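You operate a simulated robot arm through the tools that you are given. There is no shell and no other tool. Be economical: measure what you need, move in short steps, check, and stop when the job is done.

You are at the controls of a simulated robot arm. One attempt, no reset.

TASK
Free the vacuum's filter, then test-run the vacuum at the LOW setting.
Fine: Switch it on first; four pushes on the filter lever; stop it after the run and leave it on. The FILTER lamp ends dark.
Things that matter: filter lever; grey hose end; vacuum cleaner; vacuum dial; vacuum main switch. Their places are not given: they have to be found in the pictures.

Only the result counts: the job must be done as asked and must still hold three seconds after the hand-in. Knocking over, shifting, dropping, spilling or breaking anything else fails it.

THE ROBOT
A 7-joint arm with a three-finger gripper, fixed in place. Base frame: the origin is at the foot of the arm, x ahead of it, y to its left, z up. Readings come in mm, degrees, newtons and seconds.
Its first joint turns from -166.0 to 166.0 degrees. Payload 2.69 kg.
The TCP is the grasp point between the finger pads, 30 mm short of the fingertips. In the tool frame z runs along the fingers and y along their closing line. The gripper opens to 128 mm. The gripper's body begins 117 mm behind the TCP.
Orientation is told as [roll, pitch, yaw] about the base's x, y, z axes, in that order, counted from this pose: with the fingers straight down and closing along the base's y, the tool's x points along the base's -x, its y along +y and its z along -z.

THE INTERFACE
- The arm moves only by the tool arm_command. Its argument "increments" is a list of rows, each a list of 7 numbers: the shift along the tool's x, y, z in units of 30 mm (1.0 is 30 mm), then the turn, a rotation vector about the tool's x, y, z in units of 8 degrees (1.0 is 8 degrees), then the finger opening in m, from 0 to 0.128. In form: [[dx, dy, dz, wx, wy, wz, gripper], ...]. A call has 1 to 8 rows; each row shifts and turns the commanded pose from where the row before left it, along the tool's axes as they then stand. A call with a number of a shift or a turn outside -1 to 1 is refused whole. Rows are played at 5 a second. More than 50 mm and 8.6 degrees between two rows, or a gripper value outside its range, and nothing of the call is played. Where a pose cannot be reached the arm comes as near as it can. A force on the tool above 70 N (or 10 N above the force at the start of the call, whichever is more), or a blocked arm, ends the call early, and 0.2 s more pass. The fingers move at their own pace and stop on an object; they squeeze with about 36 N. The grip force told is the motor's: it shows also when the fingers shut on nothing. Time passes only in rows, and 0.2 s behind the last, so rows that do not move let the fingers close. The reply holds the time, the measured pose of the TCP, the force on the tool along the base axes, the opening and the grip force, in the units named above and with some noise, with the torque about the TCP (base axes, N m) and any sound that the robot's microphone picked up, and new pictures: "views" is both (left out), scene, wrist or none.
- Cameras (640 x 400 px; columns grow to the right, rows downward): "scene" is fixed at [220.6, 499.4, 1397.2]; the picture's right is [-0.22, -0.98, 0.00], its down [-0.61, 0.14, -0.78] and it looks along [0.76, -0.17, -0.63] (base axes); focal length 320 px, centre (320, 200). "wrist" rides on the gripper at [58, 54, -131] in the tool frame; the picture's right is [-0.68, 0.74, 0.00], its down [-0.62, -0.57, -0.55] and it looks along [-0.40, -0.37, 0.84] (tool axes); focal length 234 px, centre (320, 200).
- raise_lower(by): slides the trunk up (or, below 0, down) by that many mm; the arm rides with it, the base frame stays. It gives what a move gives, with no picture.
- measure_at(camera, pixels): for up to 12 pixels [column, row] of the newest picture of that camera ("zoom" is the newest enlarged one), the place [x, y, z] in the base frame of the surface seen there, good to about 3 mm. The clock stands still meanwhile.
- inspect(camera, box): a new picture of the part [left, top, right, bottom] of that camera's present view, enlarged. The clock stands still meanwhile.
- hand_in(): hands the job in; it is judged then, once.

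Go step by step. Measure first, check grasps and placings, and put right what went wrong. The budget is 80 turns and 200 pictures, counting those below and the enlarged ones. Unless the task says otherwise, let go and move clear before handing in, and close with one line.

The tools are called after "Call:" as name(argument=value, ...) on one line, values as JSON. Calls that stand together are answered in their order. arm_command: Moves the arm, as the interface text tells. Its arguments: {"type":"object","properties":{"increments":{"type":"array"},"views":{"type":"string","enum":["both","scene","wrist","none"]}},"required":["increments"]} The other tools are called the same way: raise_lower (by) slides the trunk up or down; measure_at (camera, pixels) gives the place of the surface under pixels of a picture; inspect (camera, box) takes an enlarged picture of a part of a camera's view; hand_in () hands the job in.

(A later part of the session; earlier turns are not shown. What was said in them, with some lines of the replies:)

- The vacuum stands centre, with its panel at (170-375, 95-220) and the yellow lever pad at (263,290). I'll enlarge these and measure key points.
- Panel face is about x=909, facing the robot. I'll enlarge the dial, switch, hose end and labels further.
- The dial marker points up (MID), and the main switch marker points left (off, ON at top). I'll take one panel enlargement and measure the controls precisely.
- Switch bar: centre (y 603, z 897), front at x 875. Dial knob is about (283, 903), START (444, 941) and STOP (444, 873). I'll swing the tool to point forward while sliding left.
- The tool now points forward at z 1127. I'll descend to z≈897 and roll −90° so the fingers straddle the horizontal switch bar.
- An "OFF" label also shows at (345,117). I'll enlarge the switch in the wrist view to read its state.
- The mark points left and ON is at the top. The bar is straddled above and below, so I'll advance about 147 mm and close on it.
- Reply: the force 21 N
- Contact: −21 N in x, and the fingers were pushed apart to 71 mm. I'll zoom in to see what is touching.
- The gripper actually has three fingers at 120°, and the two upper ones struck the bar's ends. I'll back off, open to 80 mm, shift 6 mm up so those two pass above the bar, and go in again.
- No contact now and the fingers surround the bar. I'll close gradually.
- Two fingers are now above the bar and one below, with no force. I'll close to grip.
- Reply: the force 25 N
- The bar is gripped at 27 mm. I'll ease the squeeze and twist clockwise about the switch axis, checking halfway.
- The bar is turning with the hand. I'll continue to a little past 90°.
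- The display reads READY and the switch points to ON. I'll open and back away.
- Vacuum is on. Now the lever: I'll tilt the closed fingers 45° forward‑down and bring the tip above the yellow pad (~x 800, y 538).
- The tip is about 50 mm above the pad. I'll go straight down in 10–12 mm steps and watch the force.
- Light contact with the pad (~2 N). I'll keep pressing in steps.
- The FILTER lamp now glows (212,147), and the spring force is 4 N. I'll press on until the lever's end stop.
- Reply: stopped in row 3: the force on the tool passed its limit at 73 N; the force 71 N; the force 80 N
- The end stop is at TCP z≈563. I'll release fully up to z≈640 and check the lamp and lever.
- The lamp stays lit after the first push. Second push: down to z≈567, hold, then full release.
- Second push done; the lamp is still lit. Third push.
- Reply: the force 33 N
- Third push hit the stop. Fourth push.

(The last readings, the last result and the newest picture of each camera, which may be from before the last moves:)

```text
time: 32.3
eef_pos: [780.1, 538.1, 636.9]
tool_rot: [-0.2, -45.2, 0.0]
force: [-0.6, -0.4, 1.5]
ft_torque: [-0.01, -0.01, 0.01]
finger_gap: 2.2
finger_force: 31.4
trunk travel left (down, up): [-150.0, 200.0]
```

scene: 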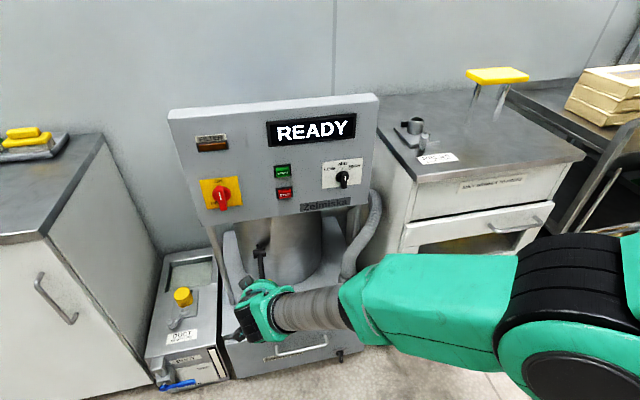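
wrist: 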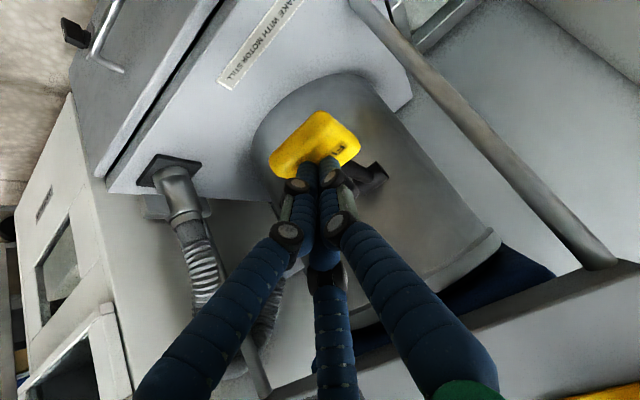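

The FILTER lamp is dark after the fourth push. Now I retreat up and right toward the dial.

Call:
arm_command(increments=[[-0.607, 0, -0.96, 0, 0, 0, 0], [-0.607, -1, -0.96, 0, 0, 0, 0], [-0.607, -1, -0.96, 0, 0, 0, 0], [-0.607, -1, -0.96, 0, 0, 0, 0], [-0.607, -1, -0.96, 0, 0, 0, 0], [-0.607, -1, -0.96, 0, 0, 0, 0], [-0.607, -1, -0.96, 0, 0, 0, 0.07], [-0.607, -1, -0.96, 0, 0, 0, 0.07]], views="none")

Call:
arm_command(increments=[[0, -0.3, 0, 0, -1, 0, 0.07], [0, -0.3, 0, 0, -1, 0, 0.07], [0, -0.3, 0, 0, -1, 0, 0.07], [0, -0.3, 0, 0, -1, 0, 0.07], [0, -0.3, 0, 0, -1, 0, 0.07], [0, -0.2, 0, 0, -0.625, 0, 0.07], [0, 0, 0, 0, 0, 0, 0.07]], views="both")

```text
time: 34.1
eef_pos: [718.3, 327.3, 905.7]
tool_rot: [-0.1, -45.1, 0.0]
force: [0.1, -0.2, -0.3]
ft_torque: [-0.01, -0.04, 0.0]
finger_gap: 70.1
finger_force: 0.0
trunk travel left (down, up): [-150.0, 200.0]
```

```text
time: 35.7
eef_pos: [720.4, 275.7, 902.7]
tool_rot: [-163.0, -89.8, 162.7]
force: [0.0, 0.6, 0.1]
ft_torque: [0.0, -0.03, -0.03]
finger_gap: 70.2
finger_force: 0.2
trunk travel left (down, up): [-150.0, 200.0]
```

scene: 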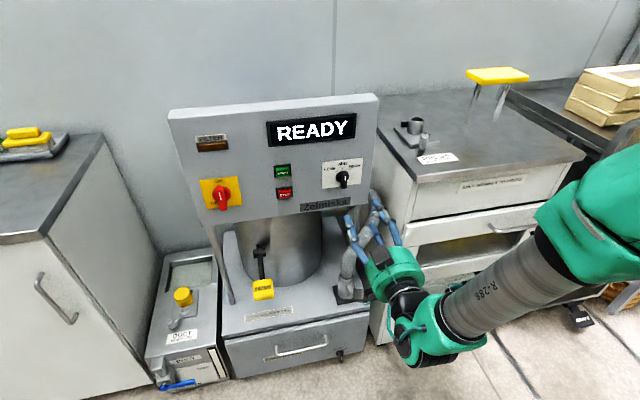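
wrist: 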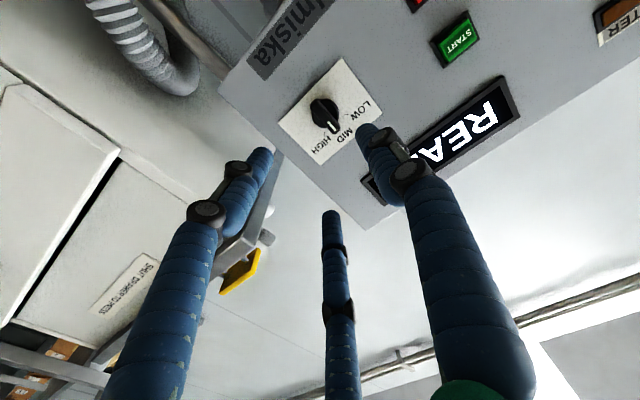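

The hand is in front of the dial, with one finger to its left and two to its right. I'll advance to straddle the knob.

Call:
arm_command(increments=[[0, 0, 1, 0, 0, 0, 0.07], [0, 0, 1, 0, 0, 0, 0.07], [0, 0, 1, 0, 0, 0, 0.07], [0, 0, 1, 0, 0, 0, 0.07], [0, 0, 0.6, 0, 0, 0, 0.07], [0, 0, 0, 0, 0, 0, 0.045], [0, 0, 0, 0, 0, 0, 0.045]], views="none")

Call:
inspect(camera="scene", box=[300, 140, 400, 230])

Call:
inspect(camera="wrist", box=[210, 60, 430, 250])

```text
time: 37.3
eef_pos: [856.9, 278.6, 902.9]
tool_rot: [-150.8, -89.7, 150.7]
force: [1.0, 0.2, 0.0]
ft_torque: [-0.01, 0.02, 0.02]
finger_gap: 45.0
finger_force: 0.1
trunk travel left (down, up): [-150.0, 200.0]
```

```text
4.44 times, centred on (350, 185) of scene
```

zoom: 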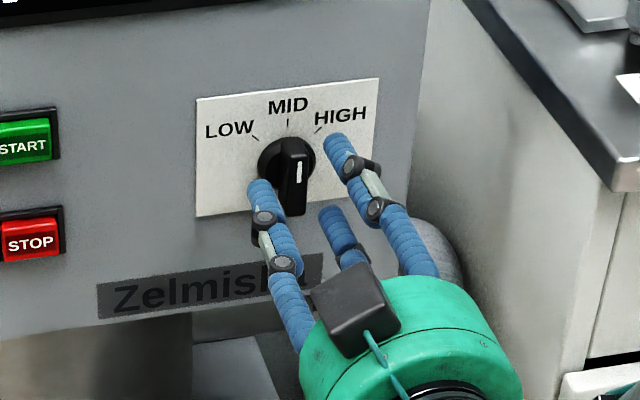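

```text
2.11 times, centred on (320, 155) of wrist
```

zoom: 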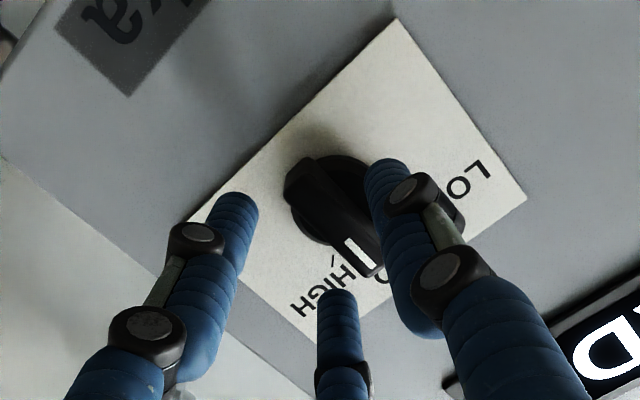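

The knob is straddled. I'll close gently.

Call:
arm_command(increments=[[0, 0, 0, 0, 0, 0, 0.03], [0, 0, 0, 0, 0, 0, 0.024], [0, 0, 0, 0, 0, 0, 0.018], [0, 0, 0, 0, 0, 0, 0.018]], views="none")

Call:
inspect(camera="scene", box=[300, 140, 400, 230])

Call:
inspect(camera="wrist", box=[210, 60, 430, 250])

```text
time: 38.3
eef_pos: [856.8, 278.6, 902.7]
tool_rot: [-145.5, -89.8, 145.5]
force: [0.8, 10.8, -0.8]
ft_torque: [-0.02, 0.12, 0.32]
finger_gap: 26.2
finger_force: 5.4
trunk travel left (down, up): [-150.0, 200.0]
```

```text
4.44 times, centred on (350, 185) of scene
```

zoom: 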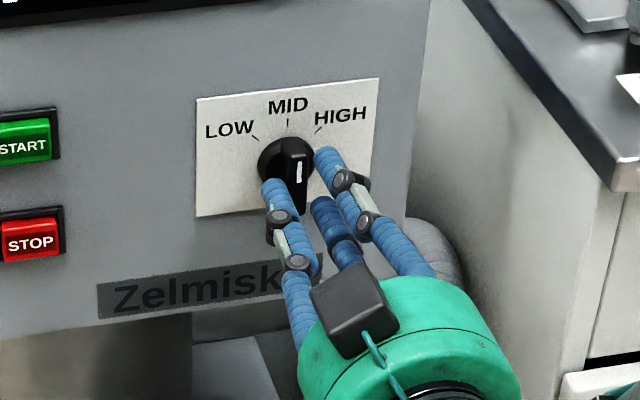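

```text
2.11 times, centred on (320, 155) of wrist
```

zoom: 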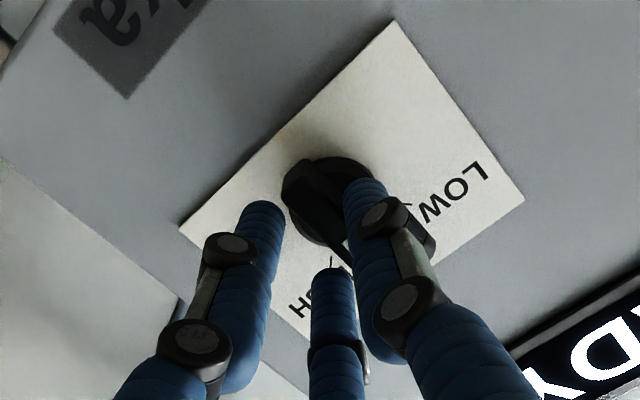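

Only the left finger touches. I'll shift 6 mm left and close so that all three fingers grip.

Call:
arm_command(increments=[[0, 0.1, 0, 0, 0, 0, 0.03], [0, 0.1, 0, 0, 0, 0, 0.03], [0, 0, 0, 0, 0, 0, 0.022], [0, 0, 0, 0, 0, 0, 0.018], [0, 0, 0, 0, 0, 0, 0.016]], views="none")

Call:
inspect(camera="scene", box=[300, 140, 400, 230])

```text
time: 39.5
eef_pos: [857.6, 281.1, 902.7]
tool_rot: [-152.9, -89.9, 152.6]
force: [-0.4, -21.6, -1.1]
ft_torque: [0.03, -0.13, -0.54]
finger_gap: 25.4
finger_force: 7.1
trunk travel left (down, up): [-150.0, 200.0]
```

```text
4.44 times, centred on (350, 185) of scene
```

zoom: 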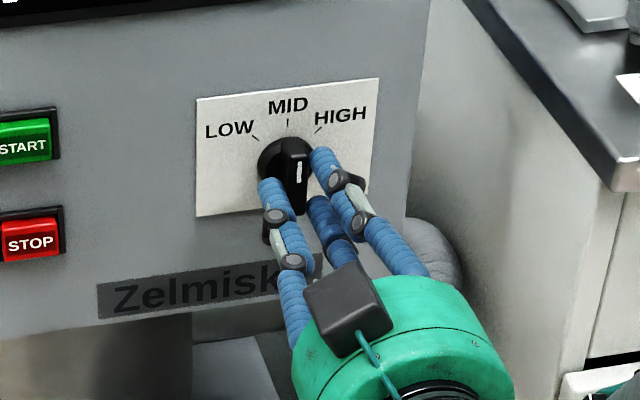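

Both sides contact now. I'll ease back 2.5 mm and twist counter‑clockwise about 48°.

Call:
arm_command(increments=[[0, -0.08, 0, 0, 0, 0, 0.02], [-0.014, 0, 0, 0, 0, -1, 0.02], [-0.014, 0, 0, 0, 0, -1, 0.02], [-0.014, 0, 0, 0, 0, -1, 0.02], [-0.014, 0, 0, 0, 0, -1, 0.02], [-0.014, 0, 0, 0, 0, -1, 0.02]], views="none")

Call:
inspect(camera="scene", box=[300, 140, 400, 230])

```text
time: 40.9
eef_pos: [858.4, 282.7, 908.6]
tool_rot: [-90.4, -49.8, 90.3]
force: [-0.1, -4.3, 6.8]
ft_torque: [-0.03, -0.23, -0.03]
finger_gap: 22.1
finger_force: 45.2
trunk travel left (down, up): [-150.0, 200.0]
```

```text
4.44 times, centred on (350, 185) of scene
```

zoom: 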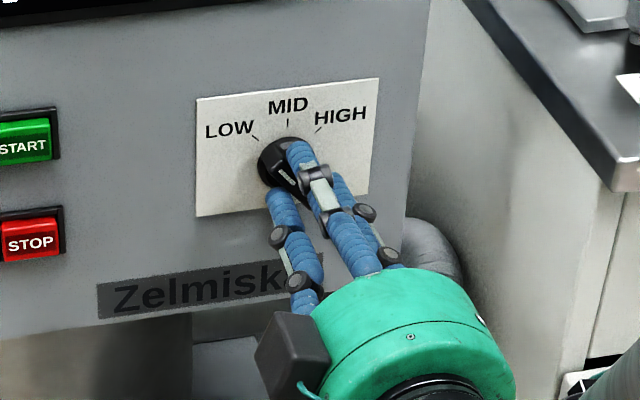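

The knob has followed toward LOW. I'll add 5°, release, back off and check.

Call:
arm_command(increments=[[-0.008, 0, 0, 0, 0, -0.6, 0.02], [0, 0, 0, 0, 0, 0, 0.05], [0, 0, 0, 0, 0, 0, 0.06], [0, 0, -1, 0, 0, 0, 0.06], [0, 0, -1, 0, 0, 0, 0.06], [0, 0, -1, 0, 0, 0, 0.06]], views="scene")

Call:
inspect(camera="scene", box=[315, 150, 379, 190])

```text
time: 42.3
eef_pos: [768.5, 278.8, 907.0]
tool_rot: [-90.2, -45.1, 90.0]
force: [0.5, 0.6, -0.4]
ft_torque: [0.0, -0.01, -0.03]
finger_gap: 59.9
finger_force: 0.0
trunk travel left (down, up): [-150.0, 200.0]
```

scene: 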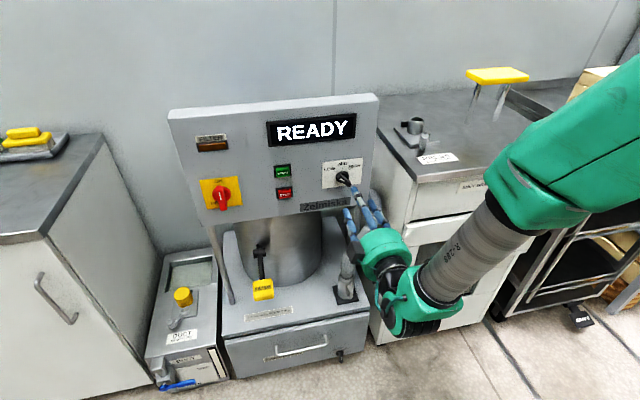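

```text
10.00 times, centred on (347, 170) of scene
```

zoom: 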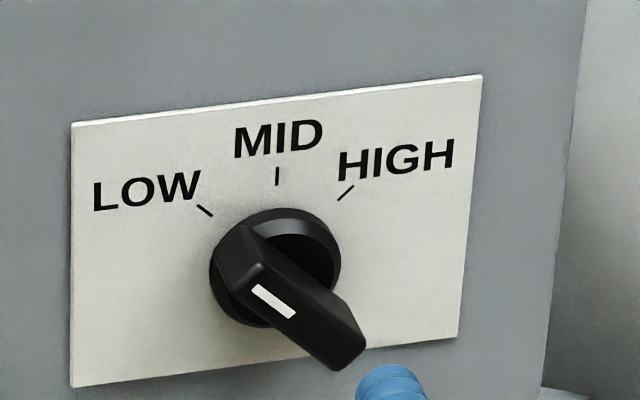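

The dial points at LOW. I'll close the fingers, straighten the roll and move in front of START (444, 941).

Call:
arm_command(increments=[[0, 0, -0.5, 0, 0, 1, 0.0], [0, 0, 0, 0, 0, 1, 0.0], [0, 0, 0, 0, 0, 1, 0.0], [0, 0, 0, 0, 0, 1, 0.0], [0, 0, 0, 0, 0, 1, 0.0], [0, 0, 0, 0, 0, 0.6, 0.0]], views="none")

Call:
arm_command(increments=[[-0.2, 0.92, 0, 0, 0, 0, 0.0], [-0.2, 0.92, 0, 0, 0, 0, 0.0], [-0.2, 0.92, 0, 0, 0, 0, 0.0], [-0.2, 0.92, 0, 0, 0, 0, 0.0], [-0.2, 0.92, 0, 0, 0, 0, 0.0], [-0.1, 0.92, 0, 0, 0, 0, 0.0], [0, 0, 0, 0, 0, 0, 0.0]], views="both")

```text
time: 43.7
eef_pos: [755.5, 282.2, 905.4]
tool_rot: [164.7, -90.0, -164.8]
force: [0.1, 0.3, 0.2]
ft_torque: [0.02, 0.04, 0.01]
finger_gap: 2.0
finger_force: 31.3
trunk travel left (down, up): [-150.0, 200.0]
```

```text
time: 45.3
eef_pos: [752.5, 447.1, 940.2]
tool_rot: [-144.3, -89.8, 144.2]
force: [-0.5, 0.2, -0.1]
ft_torque: [-0.01, 0.0, -0.06]
finger_gap: 2.2
finger_force: 31.6
trunk travel left (down, up): [-150.0, 200.0]
```

scene: 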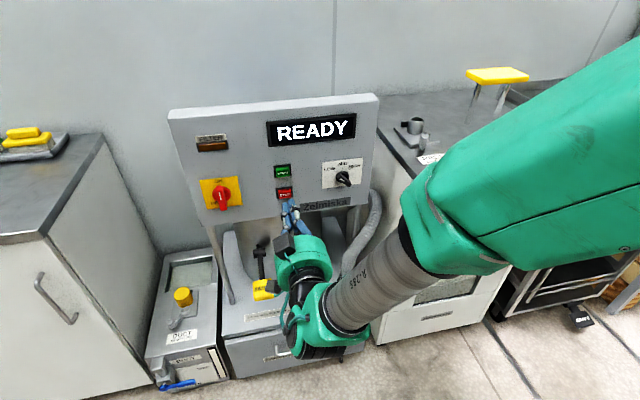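
wrist: 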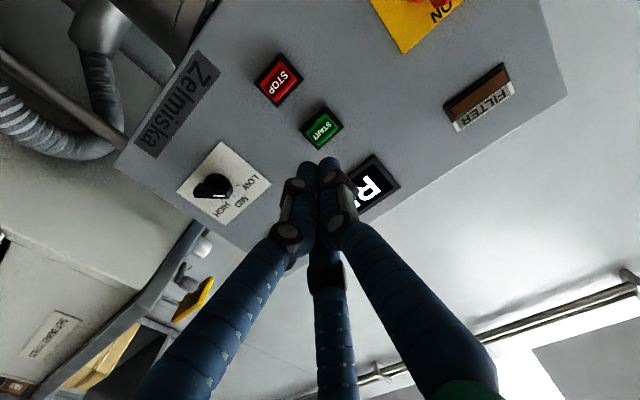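

Aligned at (447, 940). I'll approach START to within a few mm, then press in small steps.

Call:
arm_command(increments=[[0, -0.1, 1, 0, 0, 0, 0], [0, 0, 1, 0, 0, 0, 0], [0, 0, 1, 0, 0, 0, 0], [0, 0, 0.6, 0, 0, 0, 0], [0, 0, 0, 0, 0, 0, 0]], views="both")

```text
time: 46.5
eef_pos: [860.6, 443.1, 940.1]
tool_rot: [-147.3, -89.9, 147.2]
force: [-0.6, 0.2, 0.2]
ft_torque: [-0.01, -0.02, 0.03]
finger_gap: 1.9
finger_force: 31.3
trunk travel left (down, up): [-150.0, 200.0]
```

scene: 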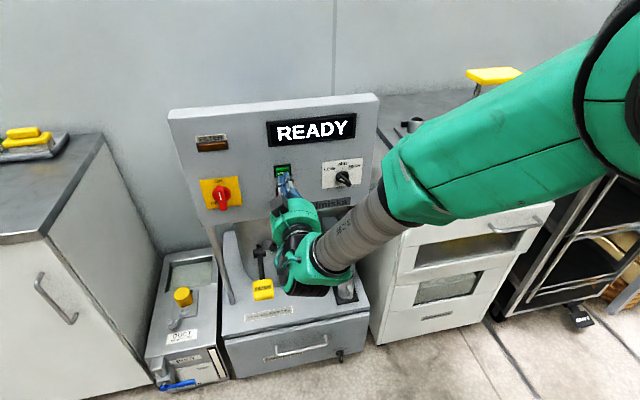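
wrist: 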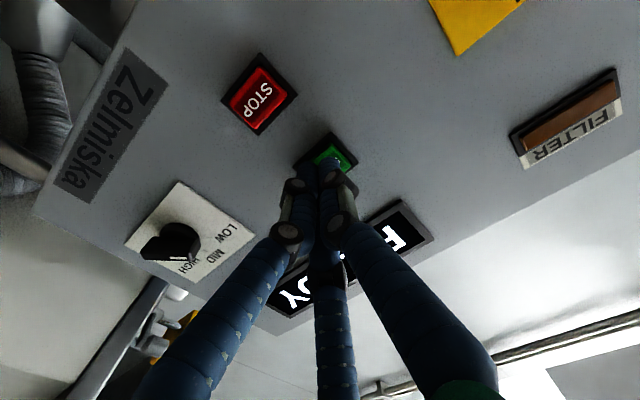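

The tip sits right over the green button. I'll press in 4 mm steps.

Call:
arm_command(increments=[[0, 0, 0.13, 0, 0, 0, 0], [0, 0, 0.13, 0, 0, 0, 0], [0, 0, 0.1, 0, 0, 0, 0]], views="scene")

```text
time: 47.3
eef_pos: [872.6, 444.2, 939.4]
tool_rot: [-146.9, -89.8, 146.8]
force: [0.0, -0.1, 0.2]
ft_torque: [-0.02, -0.04, -0.02]
finger_gap: 2.2
finger_force: 31.2
trunk travel left (down, up): [-150.0, 200.0]
```

scene: 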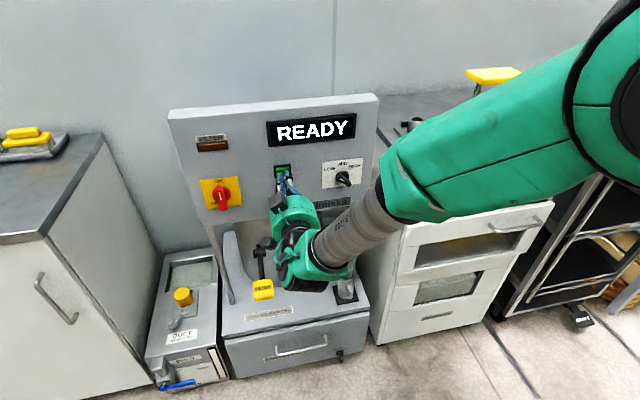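

Call:
arm_command(increments=[[0, 0, 0.08, 0, 0, 0, 0], [0, 0, 0.08, 0, 0, 0, 0], [0, 0, 0.08, 0, 0, 0, 0]], views="scene")

```text
time: 48.1
eef_pos: [878.4, 445.0, 936.4]
tool_rot: [-129.6, -89.8, 129.5]
force: [-12.8, -2.0, 0.8]
ft_torque: [0.16, -0.08, 0.03]
finger_gap: 6.0
finger_force: 30.7
trunk travel left (down, up): [-150.0, 200.0]
heard: click
```

scene: 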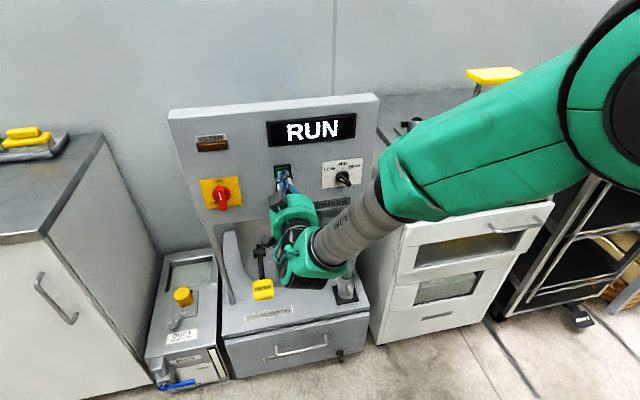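

A click was heard and the display shows RUN. I'll back off 45 mm and move down in front of STOP while watching the display.

Call:
arm_command(increments=[[0, 0, -1, 0, 0, 0, 0], [0, 0, -0.5, 0, 0, 0, 0], [0.75, 0, 0, 0, 0, 0, 0], [0.75, 0, 0, 0, 0, 0, 0], [0.75, 0, 0, 0, 0, 0, 0], [0, 0, 0, 0, 0, 0, 0]], views="scene")

Call:
inspect(camera="scene", box=[170, 110, 370, 235])

```text
time: 49.5
eef_pos: [836.4, 446.1, 870.2]
tool_rot: [-146.4, -89.8, 146.3]
force: [-0.1, 0.3, -0.7]
ft_torque: [-0.01, -0.02, -0.01]
finger_gap: 2.0
finger_force: 31.2
trunk travel left (down, up): [-150.0, 200.0]
```

scene: 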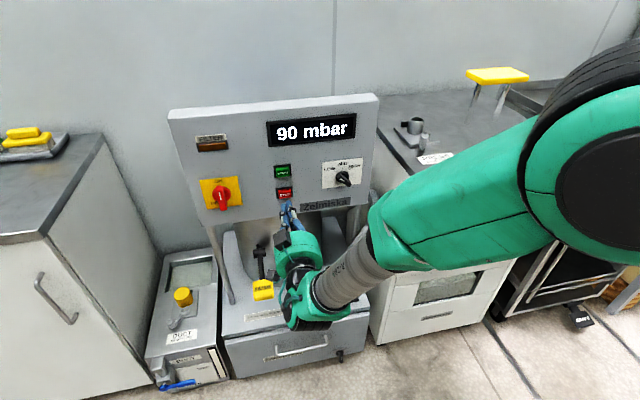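

```text
3.20 times, centred on (270, 172) of scene
```

zoom: 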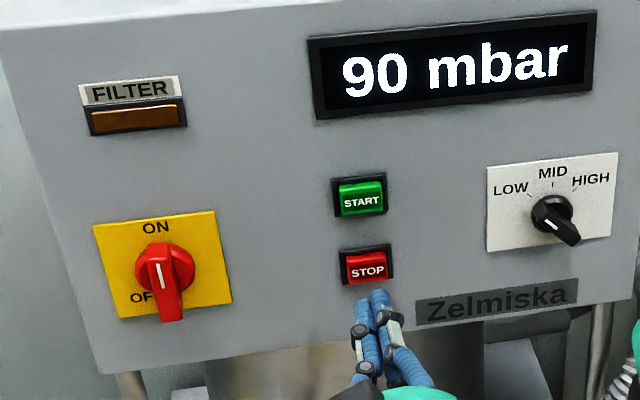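

It runs and shows 90 mbar. I'll let it run a few seconds and see if the display changes.

Call:
arm_command(increments=[[0, 0, 0, 0, 0, 0, 0], [0, 0, 0, 0, 0, 0, 0], [0, 0, 0, 0, 0, 0, 0], [0, 0, 0, 0, 0, 0, 0], [0, 0, 0, 0, 0, 0, 0], [0, 0, 0, 0, 0, 0, 0], [0, 0, 0, 0, 0, 0, 0], [0, 0, 0, 0, 0, 0, 0]], views="scene")

Call:
arm_command(increments=[[0, 0, 0, 0, 0, 0, 0], [0, 0, 0, 0, 0, 0, 0], [0, 0, 0, 0, 0, 0, 0], [0, 0, 0, 0, 0, 0, 0], [0, 0, 0, 0, 0, 0, 0], [0, 0, 0, 0, 0, 0, 0], [0, 0, 0, 0, 0, 0, 0], [0, 0, 0, 0, 0, 0, 0]], views="scene")

```text
time: 51.3
eef_pos: [836.4, 445.3, 870.1]
tool_rot: [-149.8, -89.7, 149.7]
force: [0.8, -0.2, 0.2]
ft_torque: [0.0, 0.01, -0.02]
finger_gap: 2.1
finger_force: 31.2
trunk travel left (down, up): [-150.0, 200.0]
```

scene: 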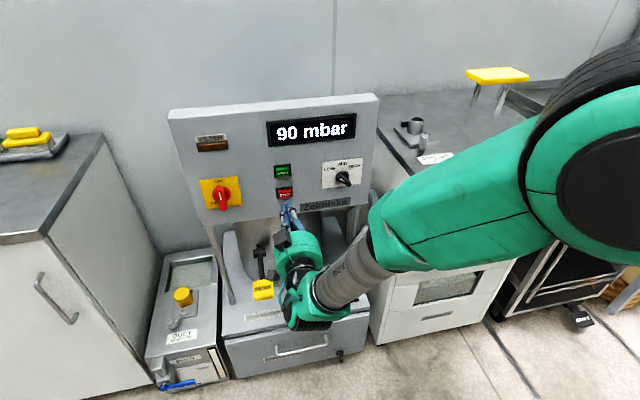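

```text
time: 53.1
eef_pos: [835.3, 444.6, 870.6]
tool_rot: [-149.9, -89.8, 149.6]
force: [-0.6, 0.6, 0.1]
ft_torque: [-0.02, 0.0, 0.0]
finger_gap: 2.0
finger_force: 31.4
trunk travel left (down, up): [-150.0, 200.0]
```

scene: 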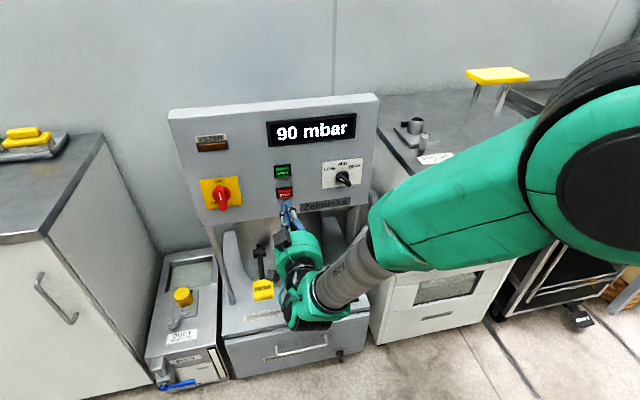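

Steady at 90 mbar. I'll let it run a little longer.

Call:
arm_command(increments=[[0, 0, 0, 0, 0, 0, 0], [0, 0, 0, 0, 0, 0, 0], [0, 0, 0, 0, 0, 0, 0], [0, 0, 0, 0, 0, 0, 0], [0, 0, 0, 0, 0, 0, 0], [0, 0, 0, 0, 0, 0, 0], [0, 0, 0, 0, 0, 0, 0], [0, 0, 0, 0, 0, 0, 0]], views="none")

Call:
arm_command(increments=[[0, 0, 0, 0, 0, 0, 0], [0, 0, 0, 0, 0, 0, 0], [0, 0, 0, 0, 0, 0, 0], [0, 0, 0, 0, 0, 0, 0], [0, 0, 0, 0, 0, 0, 0], [0, 0, 0, 0, 0, 0, 0], [0, 0, 0, 0, 0, 0, 0], [0, 0, 0, 0, 0, 0, 0]], views="scene")

```text
time: 54.9
eef_pos: [835.6, 446.0, 869.9]
tool_rot: [-149.6, -89.7, 149.6]
force: [0.7, -0.1, -0.3]
ft_torque: [-0.01, 0.01, -0.02]
finger_gap: 2.3
finger_force: 31.7
trunk travel left (down, up): [-150.0, 200.0]
```

```text
time: 56.7
eef_pos: [834.5, 445.2, 870.5]
tool_rot: [-149.6, -89.7, 149.4]
force: [-0.3, 0.2, -0.6]
ft_torque: [-0.01, 0.02, 0.0]
finger_gap: 2.1
finger_force: 31.6
trunk travel left (down, up): [-150.0, 200.0]
```

scene: 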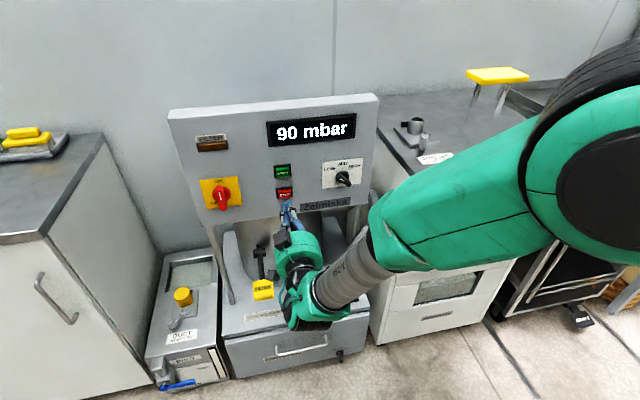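

The run is stable, with over 8 s at LOW. Now I'll press STOP.

Call:
arm_command(increments=[[0, 0, 0.9, 0, 0, 0, 0], [0, 0, 0.35, 0, 0, 0, 0], [0, 0, 0.08, 0, 0, 0, 0], [0, 0, 0.08, 0, 0, 0, 0]], views="scene")

```text
time: 57.7
eef_pos: [877.1, 444.3, 871.1]
tool_rot: [-145.5, -89.8, 145.2]
force: [-4.2, -1.3, -0.4]
ft_torque: [-0.01, -0.01, 0.02]
finger_gap: 6.1
finger_force: 31.8
trunk travel left (down, up): [-150.0, 200.0]
heard: click
```

scene: 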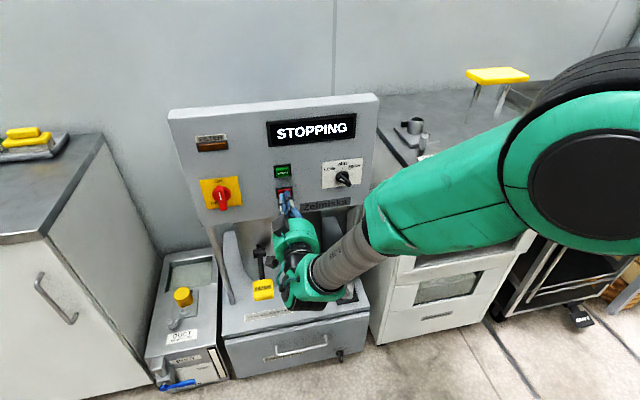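

STOPPING is displayed. I'll back well clear and wait for it to settle.

Call:
arm_command(increments=[[0, 0, -1, 0, 0, 0, 0], [0, 0, -1, 0, 0, 0, 0], [0, 0, -1, 0, 0, 0, 0], [0, 0, -1, 0, 0, 0, 0], [0, 0, -1, 0, 0, 0, 0], [0, 0, 0, 0, 0, 0, 0], [0, 0, 0, 0, 0, 0, 0]], views="none")

Call:
arm_command(increments=[[0, 0, 0, 0, 0, 0, 0], [0, 0, 0, 0, 0, 0, 0], [0, 0, 0, 0, 0, 0, 0], [0, 0, 0, 0, 0, 0, 0], [0, 0, 0, 0, 0, 0, 0], [0, 0, 0, 0, 0, 0, 0], [0, 0, 0, 0, 0, 0, 0], [0, 0, 0, 0, 0, 0, 0]], views="both")

Call:
inspect(camera="scene", box=[170, 110, 370, 235])

```text
time: 59.3
eef_pos: [725.1, 444.9, 871.4]
tool_rot: [-152.6, -89.8, 152.6]
force: [-0.3, 0.8, -0.6]
ft_torque: [0.0, 0.03, -0.02]
finger_gap: 1.9
finger_force: 31.6
trunk travel left (down, up): [-150.0, 200.0]
```

```text
time: 61.1
eef_pos: [726.2, 444.1, 871.4]
tool_rot: [-150.7, -89.8, 150.6]
force: [0.4, -0.8, -0.3]
ft_torque: [0.01, 0.03, 0.04]
finger_gap: 2.2
finger_force: 31.7
trunk travel left (down, up): [-150.0, 200.0]
```

scene: 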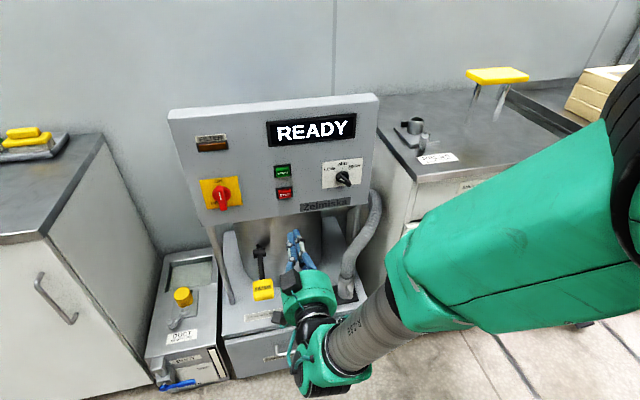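
wrist: 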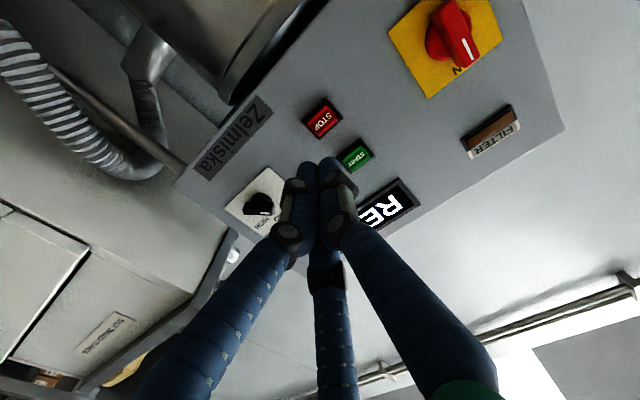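

```text
3.20 times, centred on (270, 172) of scene
```

zoom: 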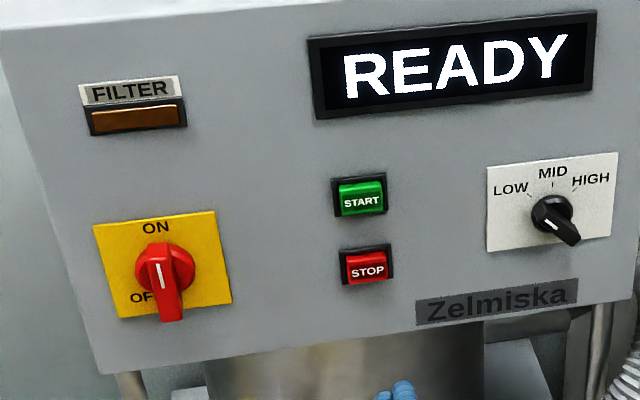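

The display reads READY, the switch is at ON, the dial at LOW and the FILTER lamp is dark, with the arm clear. Handing in.

Call:
hand_in()

```text
The job is handed in.
```

I freed the filter with four pushes on the lever, ran the vacuum at LOW for about 9 seconds at a steady 90 mbar, then stopped it. It is still switched on, showing READY, and the FILTER lamp is dark.
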